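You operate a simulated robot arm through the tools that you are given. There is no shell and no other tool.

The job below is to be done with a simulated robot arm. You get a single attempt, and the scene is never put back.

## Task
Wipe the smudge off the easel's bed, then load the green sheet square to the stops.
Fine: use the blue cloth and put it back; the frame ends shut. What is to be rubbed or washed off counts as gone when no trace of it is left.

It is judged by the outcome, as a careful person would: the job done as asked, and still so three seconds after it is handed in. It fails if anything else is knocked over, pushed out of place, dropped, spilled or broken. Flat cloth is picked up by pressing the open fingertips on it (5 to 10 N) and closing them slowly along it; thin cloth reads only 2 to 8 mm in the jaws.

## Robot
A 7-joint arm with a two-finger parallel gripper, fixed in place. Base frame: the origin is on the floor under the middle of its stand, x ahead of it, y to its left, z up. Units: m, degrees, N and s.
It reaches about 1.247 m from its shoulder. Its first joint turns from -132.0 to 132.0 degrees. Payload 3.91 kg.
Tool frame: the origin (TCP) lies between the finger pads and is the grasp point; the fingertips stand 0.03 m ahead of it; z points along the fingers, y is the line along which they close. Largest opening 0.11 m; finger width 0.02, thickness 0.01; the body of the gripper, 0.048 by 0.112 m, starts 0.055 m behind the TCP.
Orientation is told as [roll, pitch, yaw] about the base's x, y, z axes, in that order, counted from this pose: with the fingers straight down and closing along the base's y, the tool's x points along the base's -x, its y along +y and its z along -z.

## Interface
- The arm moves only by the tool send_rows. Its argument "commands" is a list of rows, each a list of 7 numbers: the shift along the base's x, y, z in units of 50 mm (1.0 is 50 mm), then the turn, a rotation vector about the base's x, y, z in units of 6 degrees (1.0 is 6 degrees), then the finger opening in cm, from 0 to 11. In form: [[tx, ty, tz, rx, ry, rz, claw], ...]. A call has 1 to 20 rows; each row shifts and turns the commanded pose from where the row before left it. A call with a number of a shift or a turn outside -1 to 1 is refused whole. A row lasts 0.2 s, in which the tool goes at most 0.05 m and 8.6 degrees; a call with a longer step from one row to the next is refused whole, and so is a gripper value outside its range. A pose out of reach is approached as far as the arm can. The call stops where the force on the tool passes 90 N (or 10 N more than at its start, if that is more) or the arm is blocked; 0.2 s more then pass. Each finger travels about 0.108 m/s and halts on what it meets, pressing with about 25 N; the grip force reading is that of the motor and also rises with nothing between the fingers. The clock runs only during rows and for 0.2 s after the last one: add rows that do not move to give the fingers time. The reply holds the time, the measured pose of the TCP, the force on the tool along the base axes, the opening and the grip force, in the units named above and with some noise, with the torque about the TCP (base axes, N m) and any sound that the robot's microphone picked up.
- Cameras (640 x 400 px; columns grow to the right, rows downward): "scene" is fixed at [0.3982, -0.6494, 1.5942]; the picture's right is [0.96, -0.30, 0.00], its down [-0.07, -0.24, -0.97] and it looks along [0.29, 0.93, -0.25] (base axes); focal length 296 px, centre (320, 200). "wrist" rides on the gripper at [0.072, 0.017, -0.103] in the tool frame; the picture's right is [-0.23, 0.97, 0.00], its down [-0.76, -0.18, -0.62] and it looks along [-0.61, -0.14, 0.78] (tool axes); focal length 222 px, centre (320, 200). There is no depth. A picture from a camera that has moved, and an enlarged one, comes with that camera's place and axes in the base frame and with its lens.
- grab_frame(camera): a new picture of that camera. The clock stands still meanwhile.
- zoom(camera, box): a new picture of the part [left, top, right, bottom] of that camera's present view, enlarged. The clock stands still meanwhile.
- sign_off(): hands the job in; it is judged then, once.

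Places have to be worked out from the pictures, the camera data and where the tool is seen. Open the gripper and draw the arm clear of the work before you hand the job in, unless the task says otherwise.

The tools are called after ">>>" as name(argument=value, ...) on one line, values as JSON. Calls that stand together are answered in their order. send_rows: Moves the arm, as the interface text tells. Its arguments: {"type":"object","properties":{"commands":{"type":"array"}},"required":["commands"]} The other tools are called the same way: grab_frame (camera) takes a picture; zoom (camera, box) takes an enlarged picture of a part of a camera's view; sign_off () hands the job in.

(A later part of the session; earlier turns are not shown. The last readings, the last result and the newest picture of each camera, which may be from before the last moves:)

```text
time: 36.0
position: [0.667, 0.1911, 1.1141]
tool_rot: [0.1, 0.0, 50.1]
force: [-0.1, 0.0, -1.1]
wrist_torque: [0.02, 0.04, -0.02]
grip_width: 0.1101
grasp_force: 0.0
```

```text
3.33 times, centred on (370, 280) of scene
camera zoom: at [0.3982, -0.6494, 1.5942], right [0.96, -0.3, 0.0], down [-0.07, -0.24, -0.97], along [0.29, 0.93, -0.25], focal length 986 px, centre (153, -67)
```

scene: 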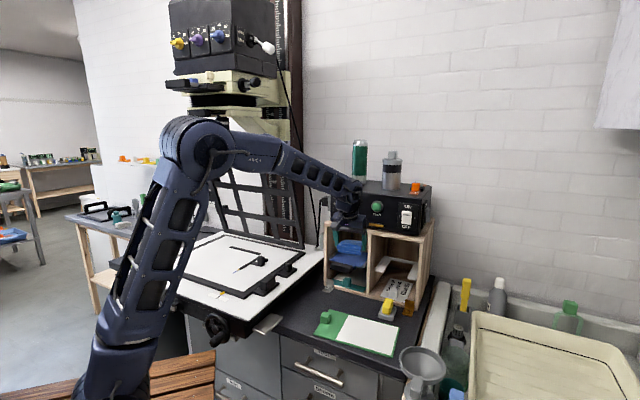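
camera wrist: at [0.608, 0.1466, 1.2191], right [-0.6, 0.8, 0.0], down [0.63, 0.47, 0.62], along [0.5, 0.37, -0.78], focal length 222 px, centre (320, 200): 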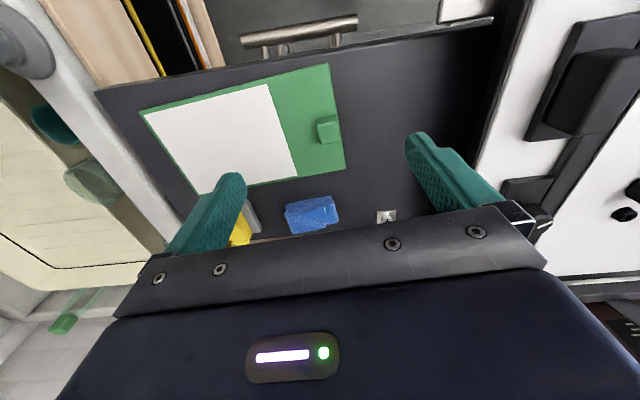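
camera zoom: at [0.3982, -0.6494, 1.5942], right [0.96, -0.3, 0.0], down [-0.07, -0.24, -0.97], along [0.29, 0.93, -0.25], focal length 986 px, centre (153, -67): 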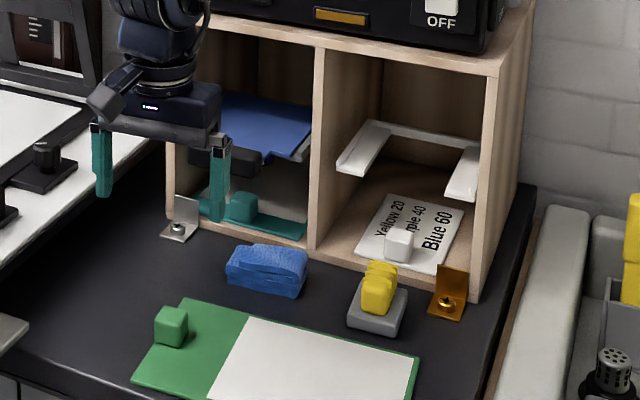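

Now zoom in on the green sheet from the wrist to get its angle and the knob's exact place.

>>> zoom(camera="wrist", box=[130, 50, 370, 200])

>>> zoom(camera="wrist", box=[260, 60, 372, 180])

```text
2.67 times, centred on (250, 125) of wrist
camera zoom: at [0.608, 0.1466, 1.2191], right [-0.6, 0.8, 0.0], down [0.63, 0.47, 0.62], along [0.5, 0.37, -0.78], focal length 592 px, centre (507, 400)
```

zoom: 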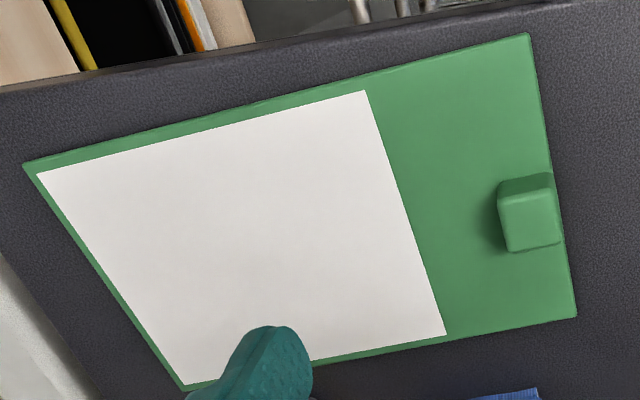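

```text
3.33 times, centred on (316, 120) of wrist
camera zoom: at [0.608, 0.1466, 1.2191], right [-0.6, 0.8, 0.0], down [0.63, 0.47, 0.62], along [0.5, 0.37, -0.78], focal length 740 px, centre (333, 467)
```

zoom: 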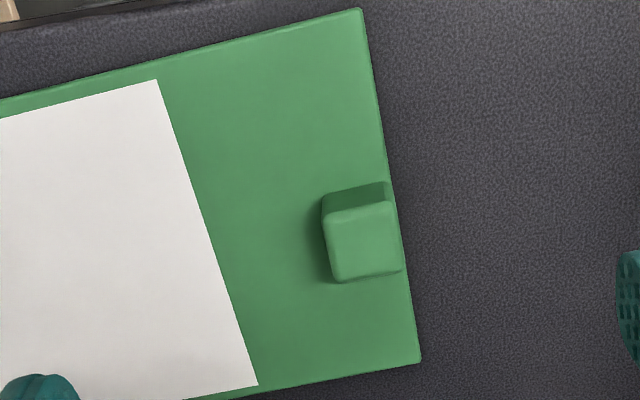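

The sheet lies at about 49.6°, with the knob at (0.6925, 0.2245), 26 mm wide, top z≈0.932. Before picking it up I'll hover above the stops to measure their exact line and corner.

>>> send_rows(commands=[[-0.467, 0.707, 0.4, 0, 0, 0.12, 11], [-0.467, 0.707, 0.4, 0, 0, 0.12, 11], [-0.467, 0.707, 0.4, 0, 0, 0.12, 11], [-0.467, 0.707, 0.4, 0, 0, 0.12, 11], [-0.467, 0.707, 0.3, 0, 0, 0.12, 11], [-0.467, 0.707, 0.3, 0, 0, 0.12, 11], [-0.467, 0.707, 0.3, 0, 0, 0.12, 11], [-0.467, 0.707, 0.2, 0, 0, 0.12, 11], [-0.467, 0.707, 0, 0, 0, 0.12, 11], [-0.467, 0.707, 0, 0, 0, 0.12, 11], [-0.467, 0.707, 0, 0, 0, 0.12, 11]])

>>> grab_frame(camera="wrist")

>>> grab_frame(camera="scene")

```text
time: 38.4
position: [0.4106, 0.5807, 1.2506]
tool_rot: [0.0, 0.0, 57.9]
force: [1.2, 0.8, 0.6]
wrist_torque: [0.04, 0.01, 0.01]
grip_width: 0.1099
grasp_force: 0.1
```

```text
taken
camera wrist: at [0.3576, 0.5282, 1.3555], right [-0.7, 0.71, 0.0], down [0.55, 0.55, 0.62], along [0.44, 0.44, -0.78], focal length 222 px, centre (320, 200)
```

wrist: 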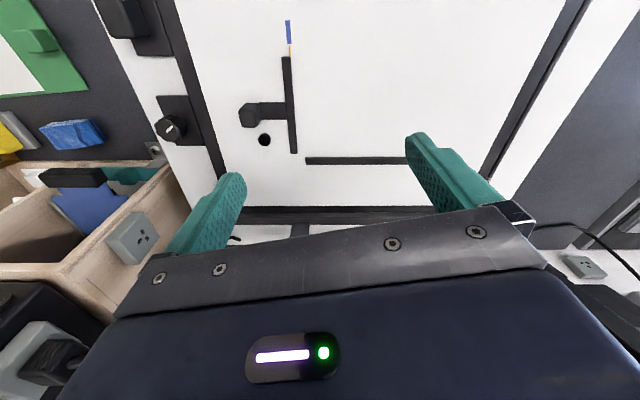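

```text
taken
```

scene: 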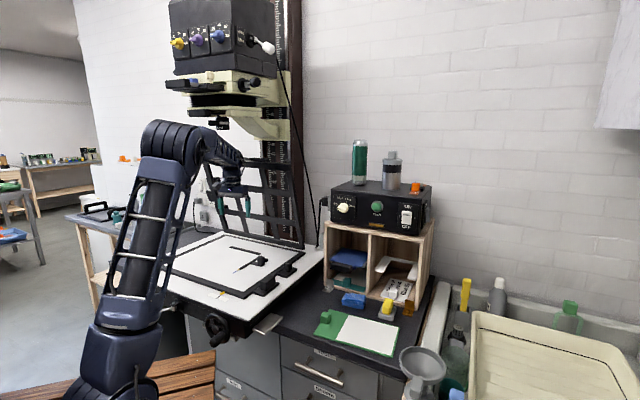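

The stops are laid out almost square in this view. I'll zoom in for precise edges.

>>> zoom(camera="wrist", box=[230, 50, 422, 170])

>>> zoom(camera="wrist", box=[262, 120, 342, 170])

```text
3.33 times, centred on (326, 110) of wrist
camera zoom: at [0.3576, 0.5282, 1.3555], right [-0.7, 0.71, 0.0], down [0.55, 0.55, 0.62], along [0.44, 0.44, -0.78], focal length 740 px, centre (300, 500)
```

zoom: 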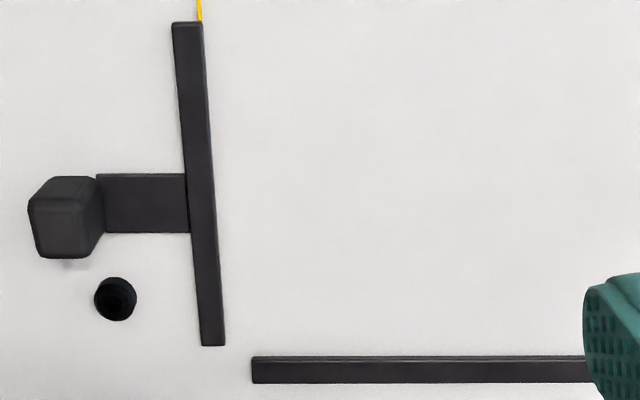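

```text
8.00 times, centred on (302, 145) of wrist
camera zoom: at [0.3576, 0.5282, 1.3555], right [-0.7, 0.71, 0.0], down [0.55, 0.55, 0.62], along [0.44, 0.44, -0.78], focal length 1777 px, centre (464, 640)
```

zoom: 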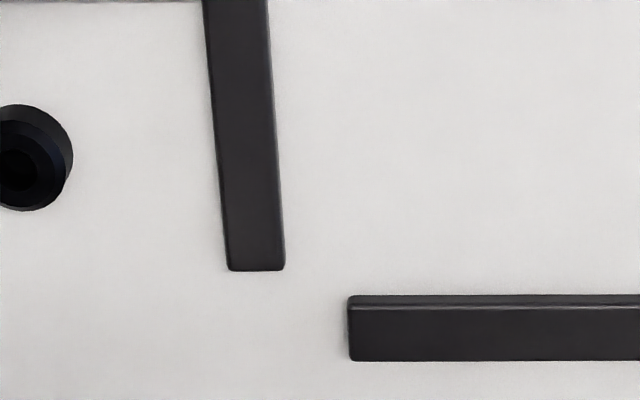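

The stops measure square to 45°: side stop inner face at v≈0.081, far stop inner face at u≈0.811. The frame's blades may land near the sheet's knob, so I'll go back towards the sheet and study the frame with the scene camera unobstructed.

>>> send_rows(commands=[[0.5125, -0.6476, 0, 0, 0, -0.126, 11], [0.5125, -0.6476, 0, 0, 0, -0.126, 11], [0.5125, -0.6476, 0, 0, 0, -0.126, 11], [0.5125, -0.6476, 0, 0, 0, -0.126, 11], [0.5125, -0.6476, 0, 0, 0, -0.126, 11], [0.5125, -0.6476, -0.3, 0, 0, -0.126, 11], [0.5125, -0.6476, -0.4, 0, 0, -0.126, 9], [0.5125, -0.6476, -0.5, 0, 0, -0.126, 7], [0.5125, -0.6476, -0.5, 0, 0, -0.126, 6], [0.5125, -0.6476, -0.5, 0, 0, -0.126, 6], [0.5125, -0.6476, -0.5, 0, 0, -0.126, 6]])

>>> grab_frame(camera="wrist")

>>> zoom(camera="scene", box=[190, 140, 320, 260])

```text
time: 40.8
position: [0.6895, 0.2236, 1.1164]
tool_rot: [-0.1, 0.0, 49.7]
force: [0.0, 0.5, 0.3]
wrist_torque: [-0.03, -0.05, -0.01]
grip_width: 0.06
grasp_force: 0.1
```

```text
taken
camera wrist: at [0.6316, 0.1796, 1.2212], right [-0.6, 0.8, 0.0], down [0.63, 0.47, 0.62], along [0.5, 0.37, -0.78], focal length 222 px, centre (320, 200)
```

wrist: 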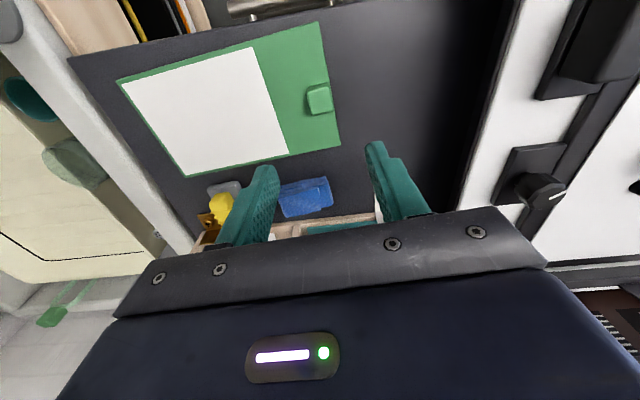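

```text
3.33 times, centred on (255, 200) of scene
camera zoom: at [0.3982, -0.6494, 1.5942], right [0.96, -0.3, 0.0], down [-0.07, -0.24, -0.97], along [0.29, 0.93, -0.25], focal length 986 px, centre (537, 200)
```

zoom: 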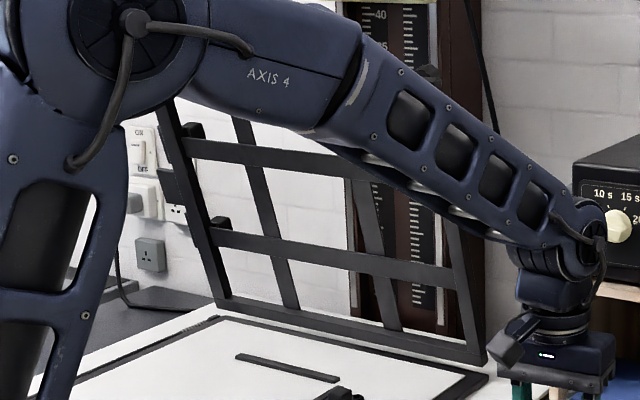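

The arm blocks the scene camera's view of the frame here. I'll raise it clear, so I can measure the blades properly before grasping the sheet.

>>> send_rows(commands=[[-0.4, 0.1, 0.9, 0, 0, 0, 6], [-0.4, 0.1, 0.9, 0, 0, 0, 6], [-0.4, 0.1, 0.9, 0, 0, 0, 6], [-0.4, 0.1, 0.9, 0, 0, 0, 6], [-0.4, 0.1, 0.9, 0, 0, 0, 6], [-0.4, 0.1, 0.9, 0, 0, 0, 6], [-0.4, 0.1, 0.9, 0, 0, 0, 6], [-0.4, 0.1, 0.9, 0, 0, 0, 6], [-0.4, 0.1, 0.9, 0, 0, 0, 6], [-0.4, 0.1, 0.9, 0, 0, 0, 6], [-0.4, 0.1, 0.9, 0, 0, 0, 6]])

>>> grab_frame(camera="scene")

>>> zoom(camera="scene", box=[196, 148, 316, 254])

```text
time: 43.2
position: [0.4708, 0.2775, 1.6096]
tool_rot: [0.0, 0.0, 49.6]
force: [-0.3, -0.4, -0.3]
wrist_torque: [-0.03, 0.04, -0.03]
grip_width: 0.06
grasp_force: 0.0
```

```text
taken
```

scene: 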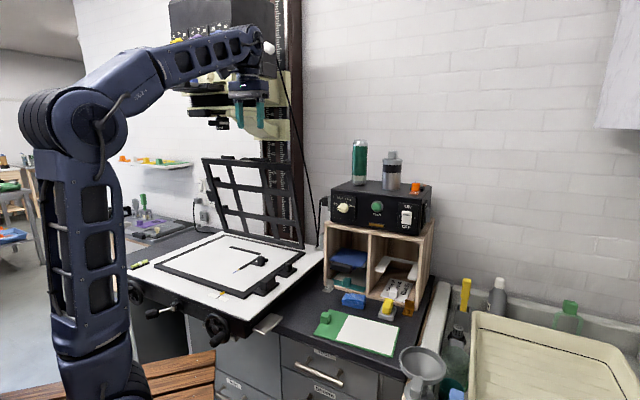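

```text
3.77 times, centred on (256, 201) of scene
camera zoom: at [0.3982, -0.6494, 1.5942], right [0.96, -0.3, 0.0], down [-0.07, -0.24, -0.97], along [0.29, 0.93, -0.25], focal length 1116 px, centre (562, 196)
```

zoom: 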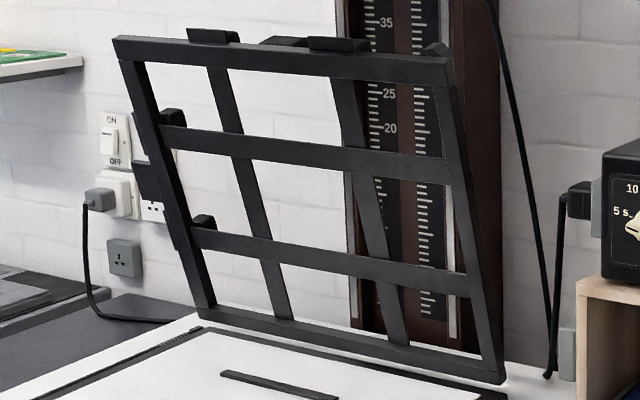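

Good clear view. I'll zoom into the frame's lower and upper halves to pick the blade edges.

>>> zoom(camera="scene", box=[228, 212, 300, 256])

>>> zoom(camera="scene", box=[210, 150, 290, 200])

```text
8.89 times, centred on (264, 234) of scene
camera zoom: at [0.3982, -0.6494, 1.5942], right [0.96, -0.3, 0.0], down [-0.07, -0.24, -0.97], along [0.29, 0.93, -0.25], focal length 2628 px, centre (818, -102)
```

zoom: 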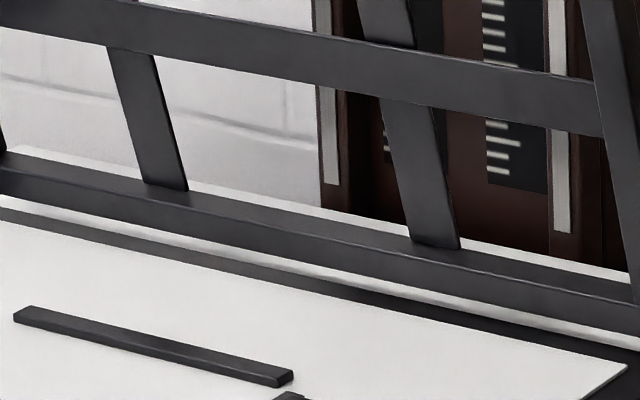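

```text
8.00 times, centred on (250, 175) of scene
camera zoom: at [0.3982, -0.6494, 1.5942], right [0.96, -0.3, 0.0], down [-0.07, -0.24, -0.97], along [0.29, 0.93, -0.25], focal length 2365 px, centre (880, 400)
```

zoom: 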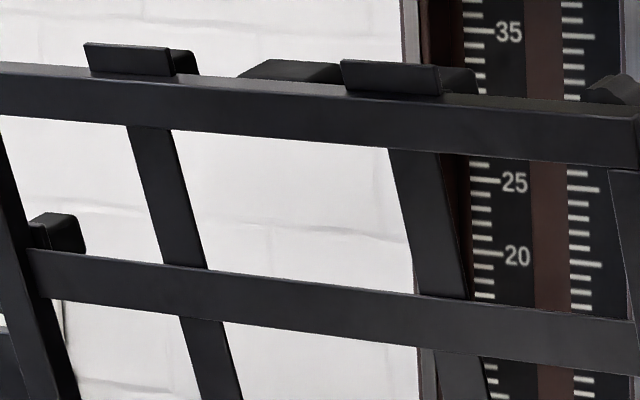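

The blades sit at about v≈0.09 and 0.29. The knob (v≈0.32–0.345 when loaded as it lies) falls just outside the left blade, so the sheet's present orientation is right. Now I'll go down above the knob.

>>> send_rows(commands=[[0.3167, -0.0757, -0.871, 0, 0, 0, 6], [0.3167, -0.0757, -0.871, 0, 0, 0, 6], [0.3167, -0.0757, -0.871, 0, 0, 0, 6], [0.3167, -0.0757, -0.871, 0, 0, 0, 6], [0.3167, -0.0757, -0.871, 0, 0, 0, 6], [0.3167, -0.0757, -0.871, 0, 0, 0, 6], [0.3167, -0.0757, -0.871, 0, 0, 0, 6], [0.3167, -0.0757, -0.871, 0, 0, 0, 6], [0.3167, -0.0757, -0.871, 0, 0, 0, 6], [0.3167, -0.0757, -0.871, 0, 0, 0, 6], [0.3167, -0.0757, -0.871, 0, 0, 0, 6], [0.3167, -0.0757, -0.871, 0, 0, 0, 6], [0.3167, -0.0757, -0.871, 0, 0, 0, 6], [0.3167, -0.0757, -0.871, 0, 0, 0, 6]])

>>> grab_frame(camera="wrist")

>>> zoom(camera="scene", box=[295, 270, 415, 360])

```text
time: 46.2
position: [0.6912, 0.2261, 1.0009]
tool_rot: [0.0, -0.1, 49.6]
force: [0.1, -0.1, 0.9]
wrist_torque: [-0.02, -0.01, 0.0]
grip_width: 0.0598
grasp_force: 0.1
```

```text
taken
camera wrist: at [0.6323, 0.1816, 1.1064], right [-0.6, 0.8, 0.0], down [0.63, 0.47, 0.62], along [0.5, 0.37, -0.78], focal length 222 px, centre (320, 200)
```

wrist: 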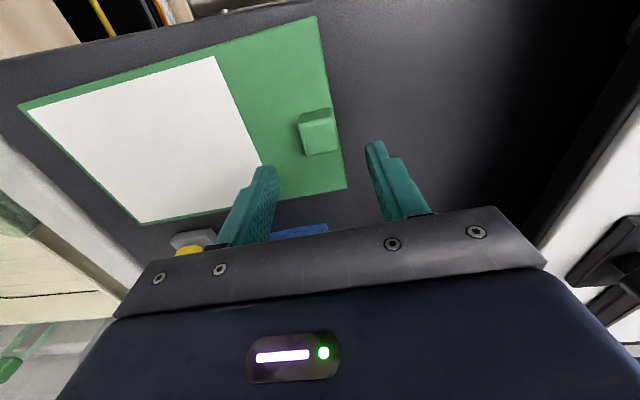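

```text
4.44 times, centred on (355, 315) of scene
camera zoom: at [0.3982, -0.6494, 1.5942], right [0.96, -0.3, 0.0], down [-0.07, -0.24, -0.97], along [0.29, 0.93, -0.25], focal length 1314 px, centre (164, -311)
```

zoom: 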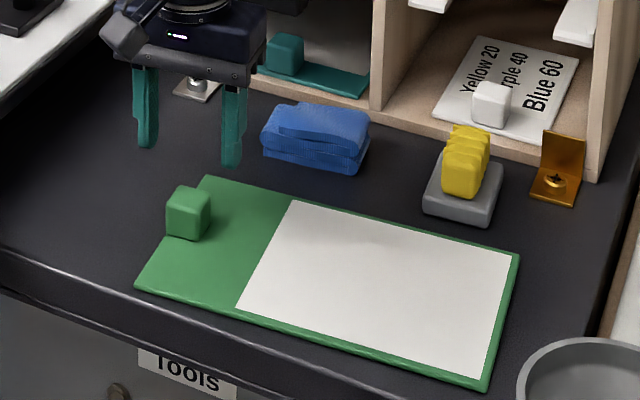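

The tool is nearly centred over the knob. I'll zoom in to refine before descending.

>>> zoom(camera="wrist", box=[240, 90, 420, 210])

```text
3.33 times, centred on (330, 150) of wrist
camera zoom: at [0.6323, 0.1816, 1.1064], right [-0.6, 0.8, 0.0], down [0.63, 0.47, 0.62], along [0.5, 0.37, -0.78], focal length 740 px, centre (287, 367)
```

zoom: 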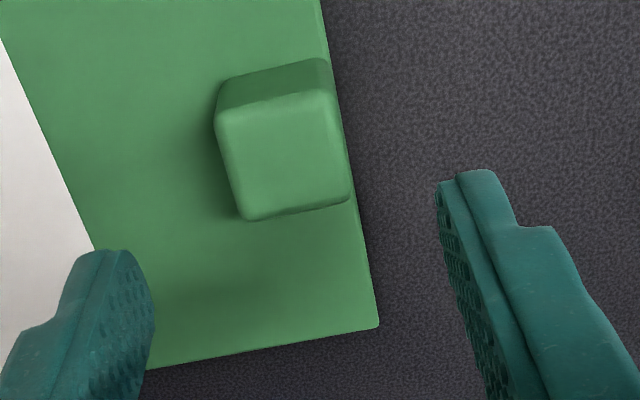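

The knob centre is (0.691, 0.225), so the alignment is good. I'll descend so the tips stop just above the plate.

>>> send_rows(commands=[[0, -0.02, -0.4, 0, 0, 0, 6], [0, 0, -0.4, 0, 0, 0, 6], [0, 0, -0.3, 0, 0, 0, 5.5], [0, 0, -0.14, 0, 0, 0, 5]])

>>> grab_frame(camera="wrist")

>>> zoom(camera="scene", box=[295, 270, 415, 360])

```text
time: 47.2
position: [0.6898, 0.2256, 0.9387]
tool_rot: [-0.1, 0.0, 49.7]
force: [0.8, 0.8, 0.2]
wrist_torque: [0.04, -0.01, 0.0]
grip_width: 0.05
grasp_force: 0.0
```

```text
taken
camera wrist: at [0.6324, 0.1805, 1.0442], right [-0.6, 0.8, 0.0], down [0.63, 0.47, 0.62], along [0.5, 0.37, -0.78], focal length 222 px, centre (320, 200)
```

wrist: 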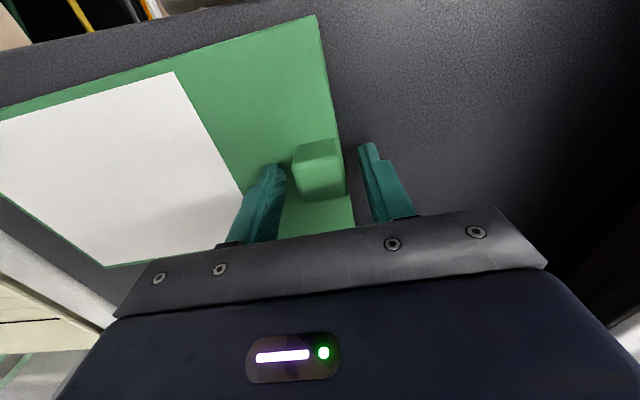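

```text
4.44 times, centred on (355, 315) of scene
camera zoom: at [0.3982, -0.6494, 1.5942], right [0.96, -0.3, 0.0], down [-0.07, -0.24, -0.97], along [0.29, 0.93, -0.25], focal length 1314 px, centre (164, -311)
```

zoom: 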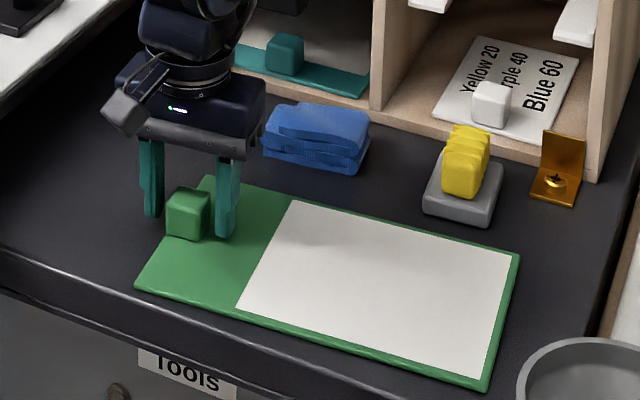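

The fingers straddle the knob with tips about 5 mm above the plate. I'll close slowly on it.

>>> send_rows(commands=[[0, 0, 0, 0, 0, 0, 4.2], [0, 0, 0, 0, 0, 0, 3.6], [0, 0, 0, 0, 0, 0, 3.1], [0, 0, 0, 0, 0, 0, 2.7], [0, 0, 0, 0, 0, 0, 2.3], [0, 0, 0, 0, 0, 0, 2.0], [0, 0, 0, 0, 0, 0, 2.0]])

>>> zoom(camera="scene", box=[295, 270, 415, 360])

>>> zoom(camera="wrist", box=[240, 90, 420, 210])

```text
time: 48.8
position: [0.6916, 0.225, 0.9396]
tool_rot: [-0.1, 0.1, 49.7]
force: [0.0, -1.4, -0.6]
wrist_torque: [0.02, -0.05, -0.03]
grip_width: 0.0296
grasp_force: 24.8
```

```text
4.44 times, centred on (355, 315) of scene
camera zoom: at [0.3982, -0.6494, 1.5942], right [0.96, -0.3, 0.0], down [-0.07, -0.24, -0.97], along [0.29, 0.93, -0.25], focal length 1314 px, centre (164, -311)
```

zoom: 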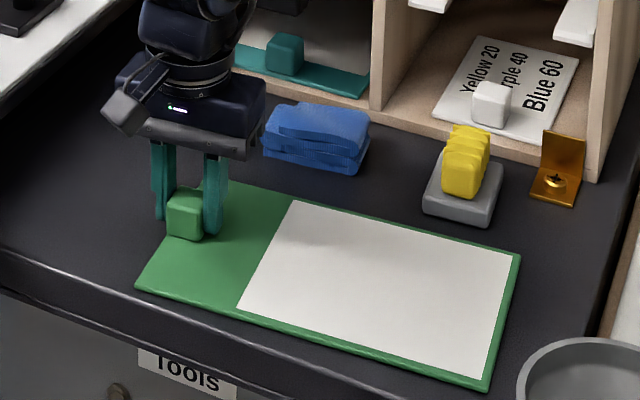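

```text
3.33 times, centred on (330, 150) of wrist
camera zoom: at [0.6325, 0.1806, 1.0442], right [-0.6, 0.8, 0.0], down [0.63, 0.47, 0.62], along [0.5, 0.37, -0.78], focal length 740 px, centre (287, 367)
```

zoom: 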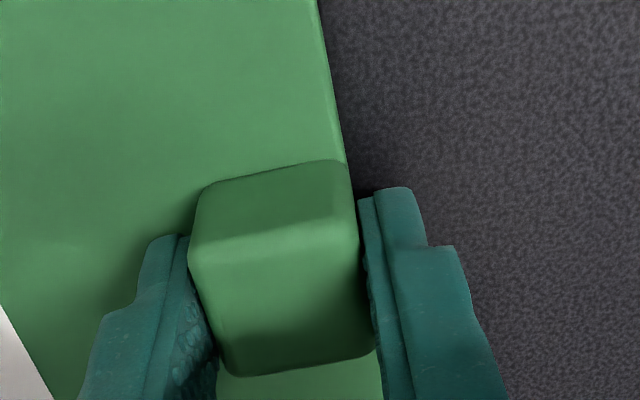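

The knob is gripped (29.6 mm, 25 N) and the sheet has not shifted. I'll lift a few centimetres slowly and check for sag.

>>> send_rows(commands=[[0, 0, 0.1, 0, 0, 0, 2.0], [0, 0, 0.2, 0, 0, 0, 2.0], [0, 0, 0.3, 0, 0, 0, 2.0], [0, 0, 0.4, 0, 0, 0, 2.0], [0, 0, 0.3, 0, 0, 0, 2.0], [0, 0, 0, 0, 0, 0, 2.0]])

>>> zoom(camera="scene", box=[285, 250, 425, 360])

>>> grab_frame(camera="wrist")

```text
time: 50.2
position: [0.6912, 0.2259, 1.0037]
tool_rot: [0.0, -0.1, 49.6]
force: [-0.2, 0.9, -1.7]
wrist_torque: [0.09, 0.06, -0.03]
grip_width: 0.0296
grasp_force: 24.8
```

```text
3.64 times, centred on (355, 305) of scene
camera zoom: at [0.3982, -0.6494, 1.5942], right [0.96, -0.3, 0.0], down [-0.07, -0.24, -0.97], along [0.29, 0.93, -0.25], focal length 1075 px, centre (193, -182)
```

zoom: 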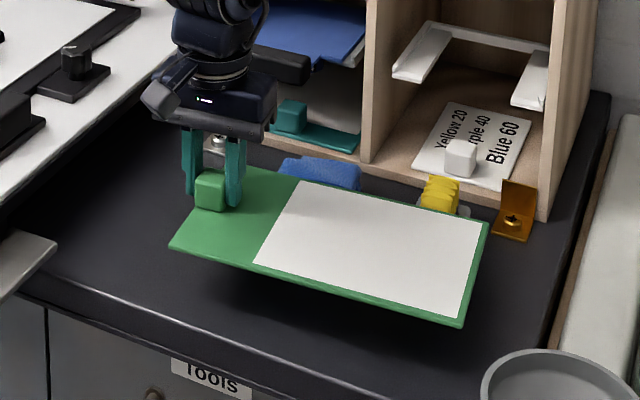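

```text
taken
camera wrist: at [0.6329, 0.1809, 1.1088], right [-0.59, 0.8, 0.0], down [0.63, 0.47, 0.62], along [0.5, 0.37, -0.78], focal length 222 px, centre (320, 200)
```

wrist: 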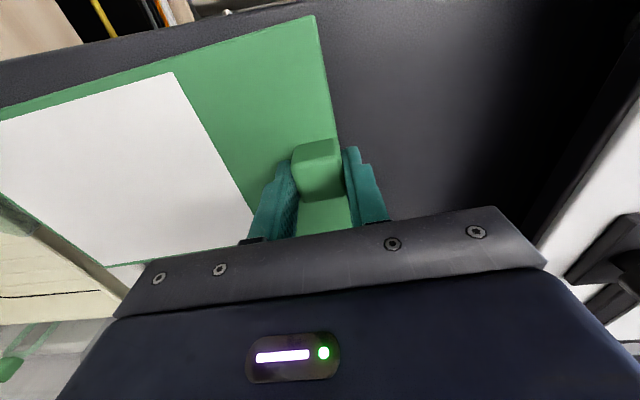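

The sheet is held level and firm. Its near edge is 75 mm from the TCP and its knob end about 14 mm. I'll raise it to clear the fixtures and carry it towards the bed, turning to 45°.

>>> send_rows(commands=[[0, 0, 0.6, 0, 0, 0, 2.0], [0, 0, 0.9, 0, 0, 0, 2.0], [0, 0, 0.9, 0, 0, 0, 2.0], [0, 0, 0.6, 0, 0, 0, 2.0], [-0.4, 0.5, 0, 0, 0, -0.051, 2.0], [-0.551, 0.705, 0, 0, 0, -0.051, 2.0], [-0.551, 0.705, 0, 0, 0, -0.051, 2.0], [-0.551, 0.705, 0, 0, 0, -0.051, 2.0], [-0.551, 0.705, 0, 0, 0, -0.051, 2.0], [-0.551, 0.705, 0, 0, 0, -0.051, 2.0], [-0.551, 0.705, 0, 0, 0, -0.051, 2.0], [-0.551, 0.705, 0, 0, 0, -0.051, 2.0]])

>>> grab_frame(camera="wrist")

>>> grab_frame(camera="scene")

```text
time: 52.8
position: [0.4779, 0.4971, 1.1544]
tool_rot: [0.0, 0.0, 47.1]
force: [0.3, -1.0, -1.6]
wrist_torque: [0.08, 0.13, -0.01]
grip_width: 0.0297
grasp_force: 25.2
```

```text
taken
camera wrist: at [0.417, 0.4551, 1.2586], right [-0.56, 0.83, 0.0], down [0.65, 0.44, 0.62], along [0.52, 0.35, -0.78], focal length 222 px, centre (320, 200)
```

wrist: 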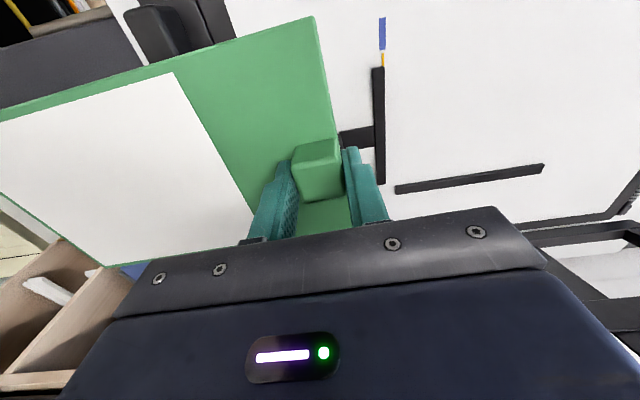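

```text
taken
```

scene: 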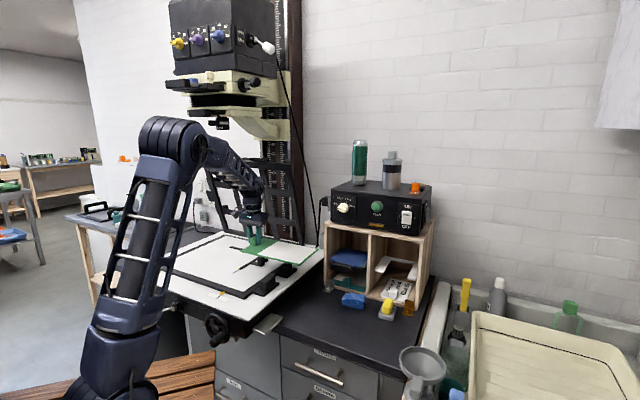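

The carry is smooth. I'll continue over the bed to a pre-place point about 8 mm off both stops.

>>> send_rows(commands=[[-0.509, 0.645, 0, 0, 0, -0.044, 2.0], [-0.509, 0.645, 0, 0, 0, -0.044, 2.0], [-0.509, 0.645, 0, 0, 0, -0.044, 2.0], [-0.509, 0.645, 0, 0, 0, -0.044, 2.0], [-0.509, 0.645, 0, 0, 0, -0.044, 2.0], [-0.509, 0.645, 0, 0, 0, -0.044, 2.0], [-0.509, 0.645, 0, 0, 0, -0.044, 2.0], [-0.509, 0.645, 0, 0, 0, -0.044, 2.0]])

>>> grab_frame(camera="wrist")

>>> zoom(camera="scene", box=[170, 180, 320, 300])

```text
time: 54.6
position: [0.2758, 0.7538, 1.1553]
tool_rot: [0.0, 0.1, 45.0]
force: [1.8, -0.3, 0.2]
wrist_torque: [0.12, 0.11, 0.03]
grip_width: 0.0294
grasp_force: 25.2
```

```text
taken
camera wrist: at [0.2135, 0.7146, 1.2603], right [-0.53, 0.85, 0.0], down [0.66, 0.41, 0.62], along [0.53, 0.33, -0.78], focal length 222 px, centre (320, 200)
```

wrist: 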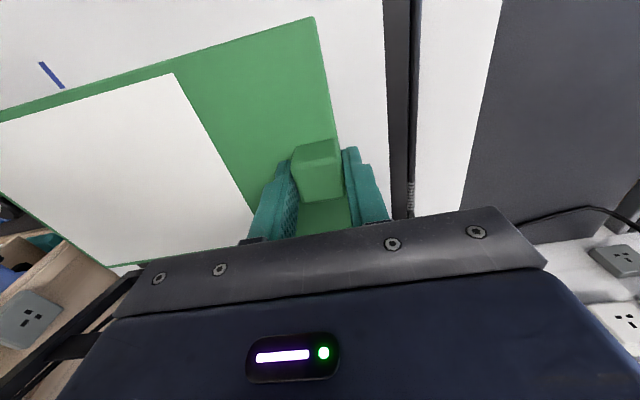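

```text
3.33 times, centred on (245, 240) of scene
camera zoom: at [0.3982, -0.6494, 1.5942], right [0.96, -0.3, 0.0], down [-0.07, -0.24, -0.97], along [0.29, 0.93, -0.25], focal length 986 px, centre (570, 67)
```

zoom: 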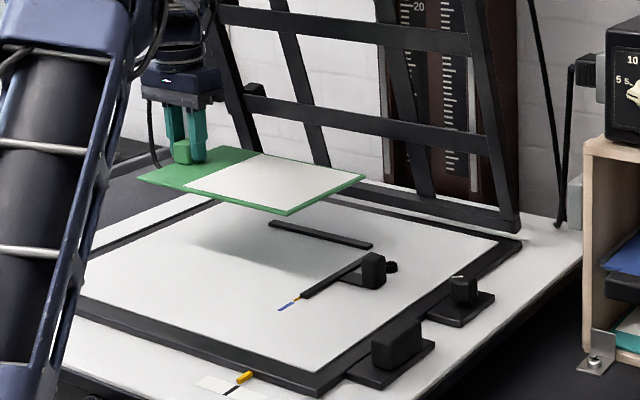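

I'm at u=0.728, v=0.338, with the sheet clear of everything. I'll lower it to about 7 mm above the bed and check its alignment with the stops.

>>> send_rows(commands=[[0, 0, -0.6, 0, 0, 0, 2.0], [0, 0, -0.6, 0, 0, 0, 2.0], [0, 0, -0.5, 0, 0, 0, 2.0], [0, 0, -0.3, 0, 0, 0, 2.0], [0, 0, -0.06, 0, 0, 0, 2.0], [0, 0, 0, 0, 0, 0, 2.0]])

>>> zoom(camera="scene", box=[195, 220, 285, 280])

>>> grab_frame(camera="wrist")

```text
time: 56.0
position: [0.2746, 0.7547, 1.0508]
tool_rot: [0.0, 0.0, 45.1]
force: [0.1, -0.4, -1.0]
wrist_torque: [0.04, 0.09, 0.02]
grip_width: 0.0296
grasp_force: 25.4
```

```text
6.67 times, centred on (240, 250) of scene
camera zoom: at [0.3982, -0.6494, 1.5942], right [0.96, -0.3, 0.0], down [-0.07, -0.24, -0.97], along [0.29, 0.93, -0.25], focal length 1971 px, centre (853, -133)
```

zoom: 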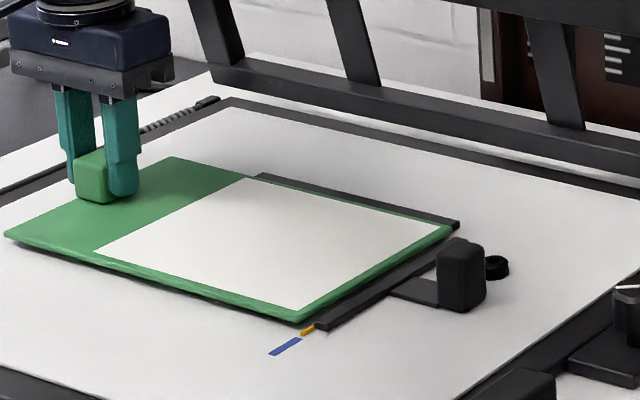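

```text
taken
camera wrist: at [0.2128, 0.7148, 1.1555], right [-0.53, 0.85, 0.0], down [0.66, 0.41, 0.62], along [0.53, 0.33, -0.78], focal length 222 px, centre (320, 200)
```

wrist: 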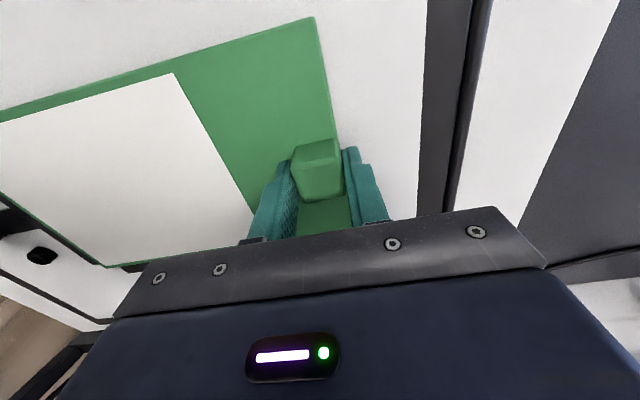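

The sheet sits about 7 mm from the side stop and 6 mm from the far stop, and is square within about 0.2°. I'll lower it to light contact with the bed.

>>> send_rows(commands=[[0, 0, -0.05, 0, 0, 0, 2.0], [0, 0, -0.04, 0, 0, 0, 2.0], [0, 0, -0.02, 0, 0, 0, 2.0], [0, 0, 0, 0, 0, 0, 2.0]])

```text
time: 57.0
position: [0.2756, 0.754, 1.045]
tool_rot: [0.0, 0.0, 45.2]
force: [0.4, 0.5, -1.3]
wrist_torque: [0.08, 0.1, 0.02]
grip_width: 0.0298
grasp_force: 24.7
```

>>> send_rows(commands=[[0, 0, -0.02, 0, 0, 0, 2.0], [0, 0, 0, 0, 0, 0, 2.0]])

>>> zoom(camera="scene", box=[195, 220, 285, 280])

```text
time: 57.6
position: [0.2762, 0.754, 1.0446]
tool_rot: [0.0, 0.0, 45.1]
force: [-0.2, 1.0, -0.5]
wrist_torque: [-0.06, -0.17, 0.02]
grip_width: 0.0295
grasp_force: 25.1
```

```text
6.67 times, centred on (240, 250) of scene
camera zoom: at [0.3982, -0.6494, 1.5942], right [0.96, -0.3, 0.0], down [-0.07, -0.24, -0.97], along [0.29, 0.93, -0.25], focal length 1971 px, centre (853, -133)
```

zoom: 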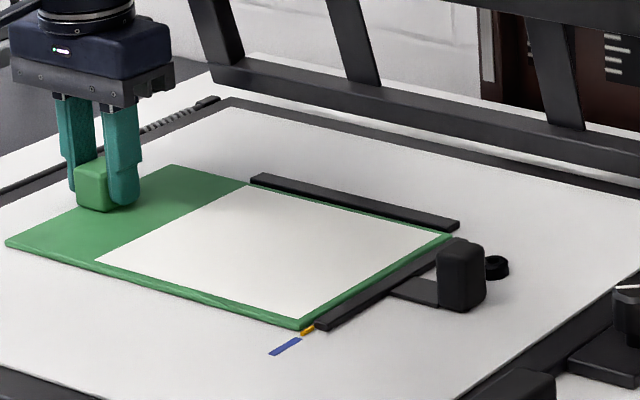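

The wrist torque flipped, so the sheet's far end is resting lightly on the bed. I'll slide it towards the side stop, 5 mm first.

>>> send_rows(commands=[[0.035, -0.035, 0, 0, 0, 0, 2.0], [0.035, -0.035, 0, 0, 0, 0, 2.0], [0, 0, 0, 0, 0, 0, 2.0]])

>>> zoom(camera="scene", box=[225, 230, 275, 265])

```text
time: 58.4
position: [0.2789, 0.7502, 1.0441]
tool_rot: [0.1, 0.0, 45.1]
force: [-8.0, 12.1, 0.7]
wrist_torque: [0.13, 0.15, -0.12]
grip_width: 0.0295
grasp_force: 25.3
```

```text
11.43 times, centred on (250, 248) of scene
camera zoom: at [0.3982, -0.6494, 1.5942], right [0.96, -0.3, 0.0], down [-0.07, -0.24, -0.97], along [0.29, 0.93, -0.25], focal length 3379 px, centre (1120, -343)
```

zoom: 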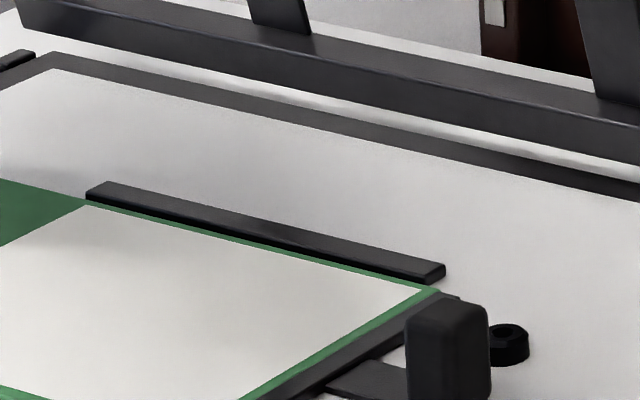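

Contact with the side stop at about 14 N. I'll back off slightly and check that the stop's pointer still meets its mark.

>>> send_rows(commands=[[-0.012, 0.012, 0, 0, 0, 0, 2.0], [0, 0, 0, 0, 0, 0, 2.0]])

>>> zoom(camera="scene", box=[220, 245, 275, 280])

>>> grab_frame(camera="wrist")

```text
time: 59.0
position: [0.2781, 0.7516, 1.0436]
tool_rot: [0.0, 0.0, 45.1]
force: [-4.9, 6.7, -0.1]
wrist_torque: [0.16, -0.08, -0.05]
grip_width: 0.0296
grasp_force: 25.0
```

```text
11.43 times, centred on (248, 262) of scene
camera zoom: at [0.3982, -0.6494, 1.5942], right [0.96, -0.3, 0.0], down [-0.07, -0.24, -0.97], along [0.29, 0.93, -0.25], focal length 3379 px, centre (1149, -514)
```

zoom: 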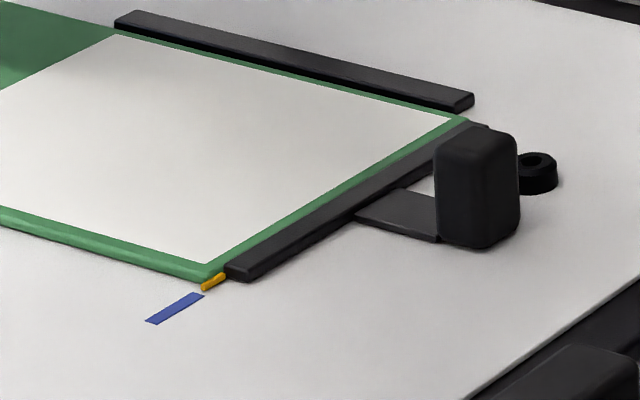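

```text
taken
camera wrist: at [0.216, 0.7119, 1.1491], right [-0.53, 0.85, 0.0], down [0.66, 0.41, 0.62], along [0.53, 0.33, -0.78], focal length 222 px, centre (320, 200)
```

wrist: 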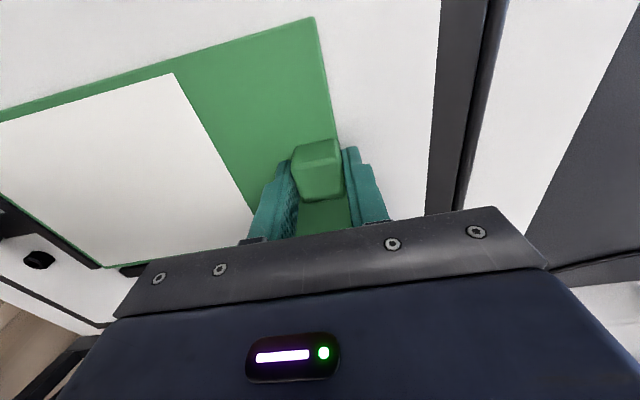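

The pointer still lines up, so the stop has not moved. Now I'll slide towards the far stop, 3 mm at first, and then in small steps.

>>> send_rows(commands=[[0.03, 0.03, 0, 0, 0, 0, 2.0], [0.03, 0.03, 0, 0, 0, 0, 2.0], [0, 0, 0, 0, 0, 0, 2.0]])

>>> zoom(camera="scene", box=[220, 235, 275, 270])

```text
time: 59.8
position: [0.2818, 0.7548, 1.0456]
tool_rot: [0.0, 0.1, 45.1]
force: [-5.9, -4.5, 0.5]
wrist_torque: [-0.1, 0.08, -0.18]
grip_width: 0.0297
grasp_force: 24.9
```

```text
11.43 times, centred on (248, 252) of scene
camera zoom: at [0.3982, -0.6494, 1.5942], right [0.96, -0.3, 0.0], down [-0.07, -0.24, -0.97], along [0.29, 0.93, -0.25], focal length 3379 px, centre (1149, -400)
```

zoom: 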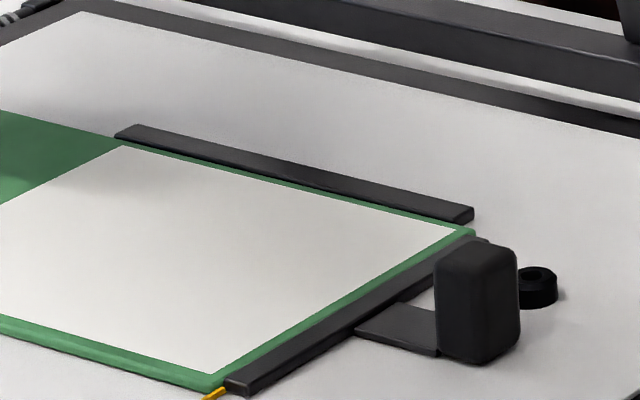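

Contact with the far stop at about 7 N. I'll zoom tightly at both ends of the stops to check that the edges are flush.

>>> zoom(camera="scene", box=[225, 242, 247, 256])

>>> zoom(camera="scene", box=[246, 244, 268, 258])

>>> zoom(camera="scene", box=[232, 258, 254, 272])

```text
16.00 times, centred on (236, 249) of scene
camera zoom: at [0.3982, -0.6494, 1.5942], right [0.96, -0.3, 0.0], down [-0.07, -0.24, -0.97], along [0.29, 0.93, -0.25], focal length 4730 px, centre (1664, -584)
```

zoom: 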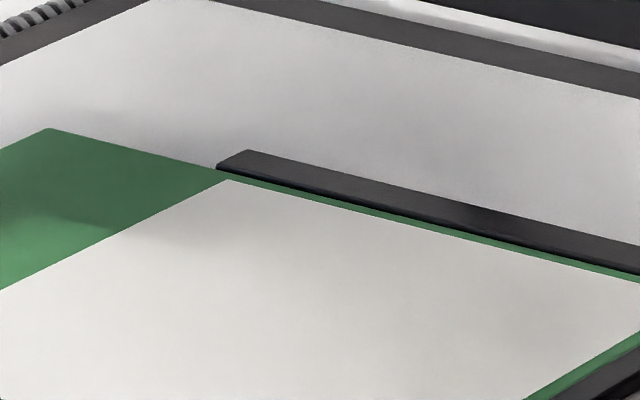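

```text
16.00 times, centred on (257, 251) of scene
camera zoom: at [0.3982, -0.6494, 1.5942], right [0.96, -0.3, 0.0], down [-0.07, -0.24, -0.97], along [0.29, 0.93, -0.25], focal length 4730 px, centre (1328, -616)
```

zoom: 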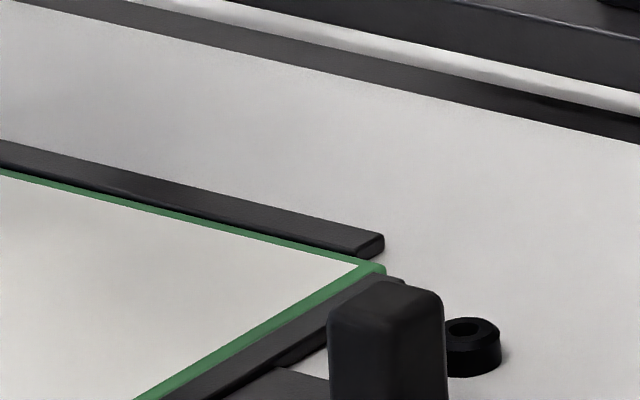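

```text
16.00 times, centred on (243, 265) of scene
camera zoom: at [0.3982, -0.6494, 1.5942], right [0.96, -0.3, 0.0], down [-0.07, -0.24, -0.97], along [0.29, 0.93, -0.25], focal length 4730 px, centre (1552, -840)
```

zoom: 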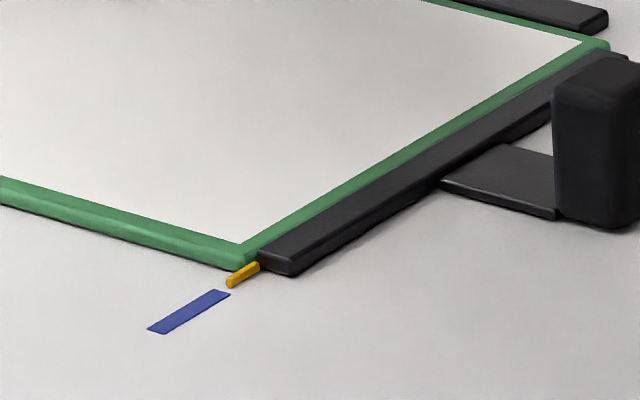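

The sheet is flush against both stops. I'll ease the push slightly, lower 1 mm so the knob end rests on the bed, and check the force before releasing.

>>> send_rows(commands=[[-0.004, -0.004, -0.02, 0, 0, 0, 2.0], [0, 0, 0, 0, 0, 0, 2.0]])

```text
time: 60.4
position: [0.2798, 0.7549, 1.0437]
tool_rot: [0.0, 0.1, 45.1]
force: [-4.7, -1.0, 8.3]
wrist_torque: [-0.37, 0.29, -0.08]
grip_width: 0.0297
grasp_force: 25.0
```

The sheet now rests on the bed (8 N down). I'll release the knob gradually.

>>> send_rows(commands=[[0, 0, 0, 0, 0, 0, 3.0], [0, 0, 0, 0, 0, 0, 3.3], [0, 0, 0, 0, 0, 0, 3.8], [0, 0, 0, 0, 0, 0, 4.5], [0, 0, 0, 0, 0, 0, 5.0]])

>>> zoom(camera="scene", box=[195, 220, 285, 280])

>>> zoom(camera="scene", box=[246, 244, 268, 258])

```text
time: 61.6
position: [0.2807, 0.7542, 1.044]
tool_rot: [0.0, 0.0, 45.1]
force: [0.1, 0.2, 0.1]
wrist_torque: [0.0, 0.0, 0.01]
grip_width: 0.05
grasp_force: 0.0
```

```text
6.67 times, centred on (240, 250) of scene
camera zoom: at [0.3982, -0.6494, 1.5942], right [0.96, -0.3, 0.0], down [-0.07, -0.24, -0.97], along [0.29, 0.93, -0.25], focal length 1971 px, centre (853, -133)
```

zoom: 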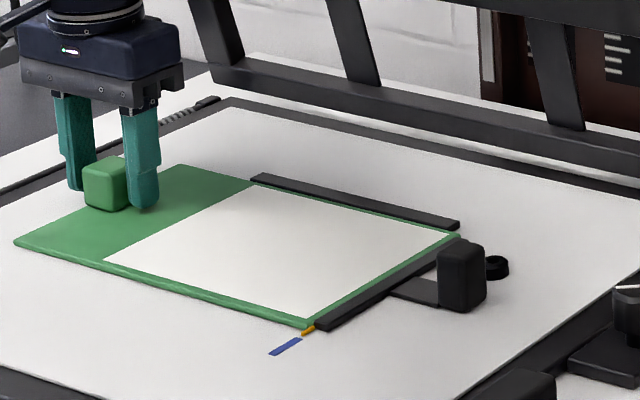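

```text
16.00 times, centred on (257, 251) of scene
camera zoom: at [0.3982, -0.6494, 1.5942], right [0.96, -0.3, 0.0], down [-0.07, -0.24, -0.97], along [0.29, 0.93, -0.25], focal length 4730 px, centre (1328, -616)
```

zoom: 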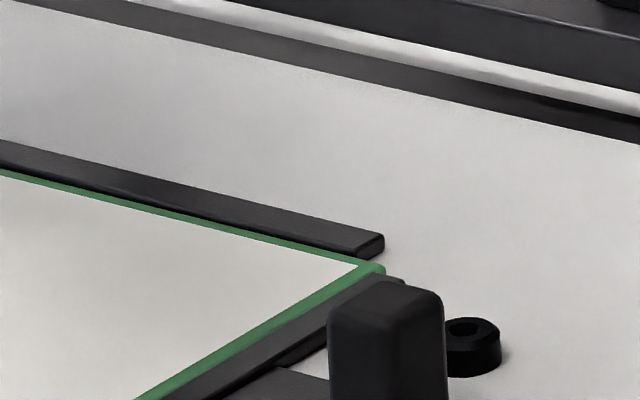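

Released, and the sheet stays put. I'll rise clear and go to the overhead viewing pose to verify the fit.

>>> send_rows(commands=[[0, 0, 0.4, 0, 0, 0, 5], [0, 0, 0.8, 0, 0, 0, 5], [0, 0, 0.9, 0, 0, 0, 5], [0, 0, 0.9, 0, 0, 0.4, 5], [0.3, -0.4, 0.7, 0, 0, 0.5, 5], [0.5, -0.65, 0.4, 0, 0, 0.4, 5], [0.5, -0.65, 0, 0, 0, 0.4, 5], [0.5, -0.65, 0, 0, 0, 0.4, 5], [0.5, -0.65, 0, 0, 0, 0, 5], [0.3, -0.4, 0, 0, 0, 0, 5]])

>>> grab_frame(camera="wrist")

>>> zoom(camera="wrist", box=[250, 20, 442, 170])

```text
time: 63.8
position: [0.4098, 0.5843, 1.2465]
tool_rot: [0.0, -0.1, 57.8]
force: [0.0, -0.3, -0.8]
wrist_torque: [-0.04, 0.01, 0.02]
grip_width: 0.0501
grasp_force: 0.1
```

```text
taken
camera wrist: at [0.3586, 0.5319, 1.3522], right [-0.7, 0.71, 0.0], down [0.56, 0.55, 0.62], along [0.44, 0.44, -0.78], focal length 222 px, centre (320, 200)
```

wrist: 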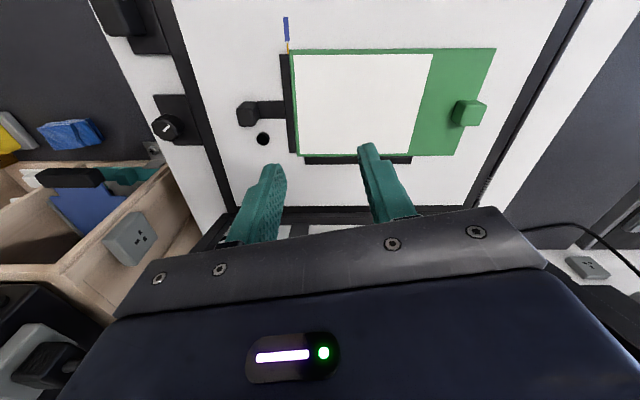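

```text
2.67 times, centred on (346, 95) of wrist
camera zoom: at [0.3586, 0.5319, 1.3522], right [-0.7, 0.71, 0.0], down [0.56, 0.55, 0.62], along [0.44, 0.44, -0.78], focal length 592 px, centre (251, 480)
```

zoom: 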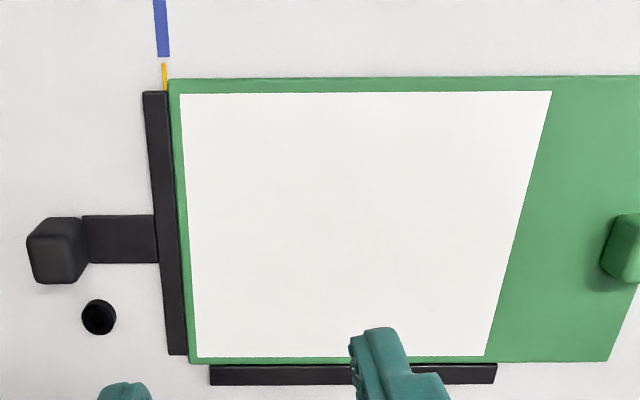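

It looks square to both stops. I'll zoom in tighter on the corner to check for gaps.

>>> zoom(camera="wrist", box=[285, 125, 349, 170])

>>> zoom(camera="wrist", box=[270, 40, 334, 85])

>>> zoom(camera="wrist", box=[380, 125, 444, 170])

```text
8.89 times, centred on (317, 148) of wrist
camera zoom: at [0.3586, 0.5319, 1.3522], right [-0.7, 0.71, 0.0], down [0.56, 0.55, 0.62], along [0.44, 0.44, -0.78], focal length 1974 px, centre (347, 667)
```

zoom: 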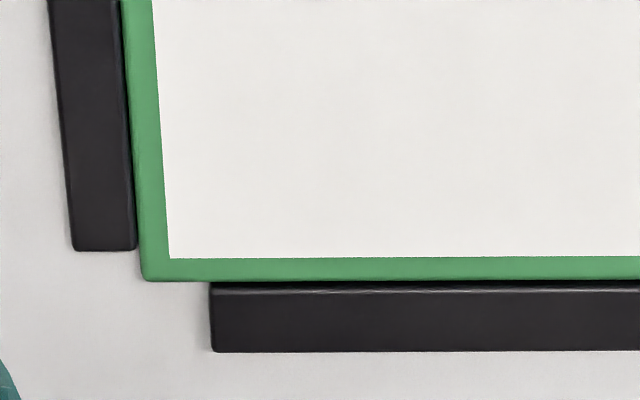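

```text
8.89 times, centred on (302, 62) of wrist
camera zoom: at [0.3586, 0.5319, 1.3522], right [-0.7, 0.71, 0.0], down [0.56, 0.55, 0.62], along [0.44, 0.44, -0.78], focal length 1974 px, centre (480, 1422)
```

zoom: 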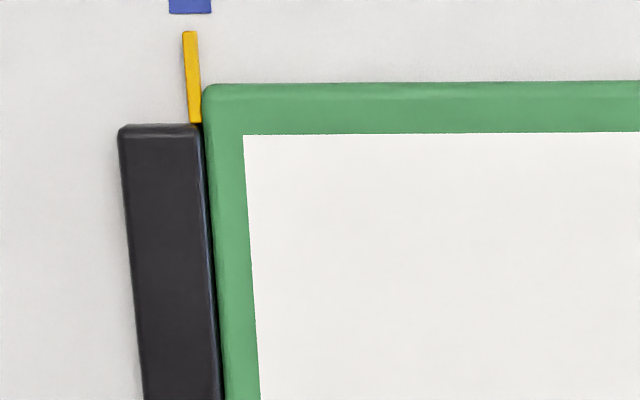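

```text
8.89 times, centred on (412, 148) of wrist
camera zoom: at [0.3586, 0.5319, 1.3522], right [-0.7, 0.71, 0.0], down [0.56, 0.55, 0.62], along [0.44, 0.44, -0.78], focal length 1974 px, centre (-498, 667)
```

zoom: 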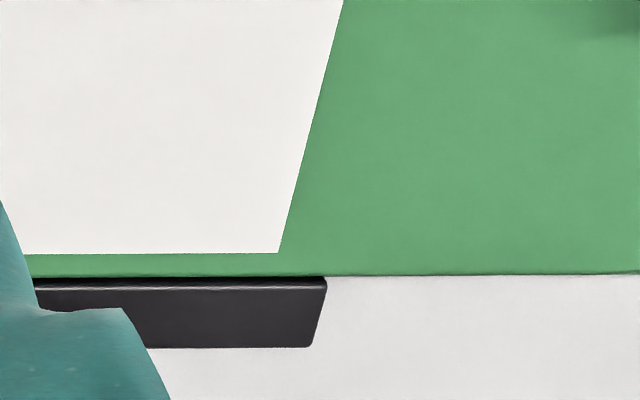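

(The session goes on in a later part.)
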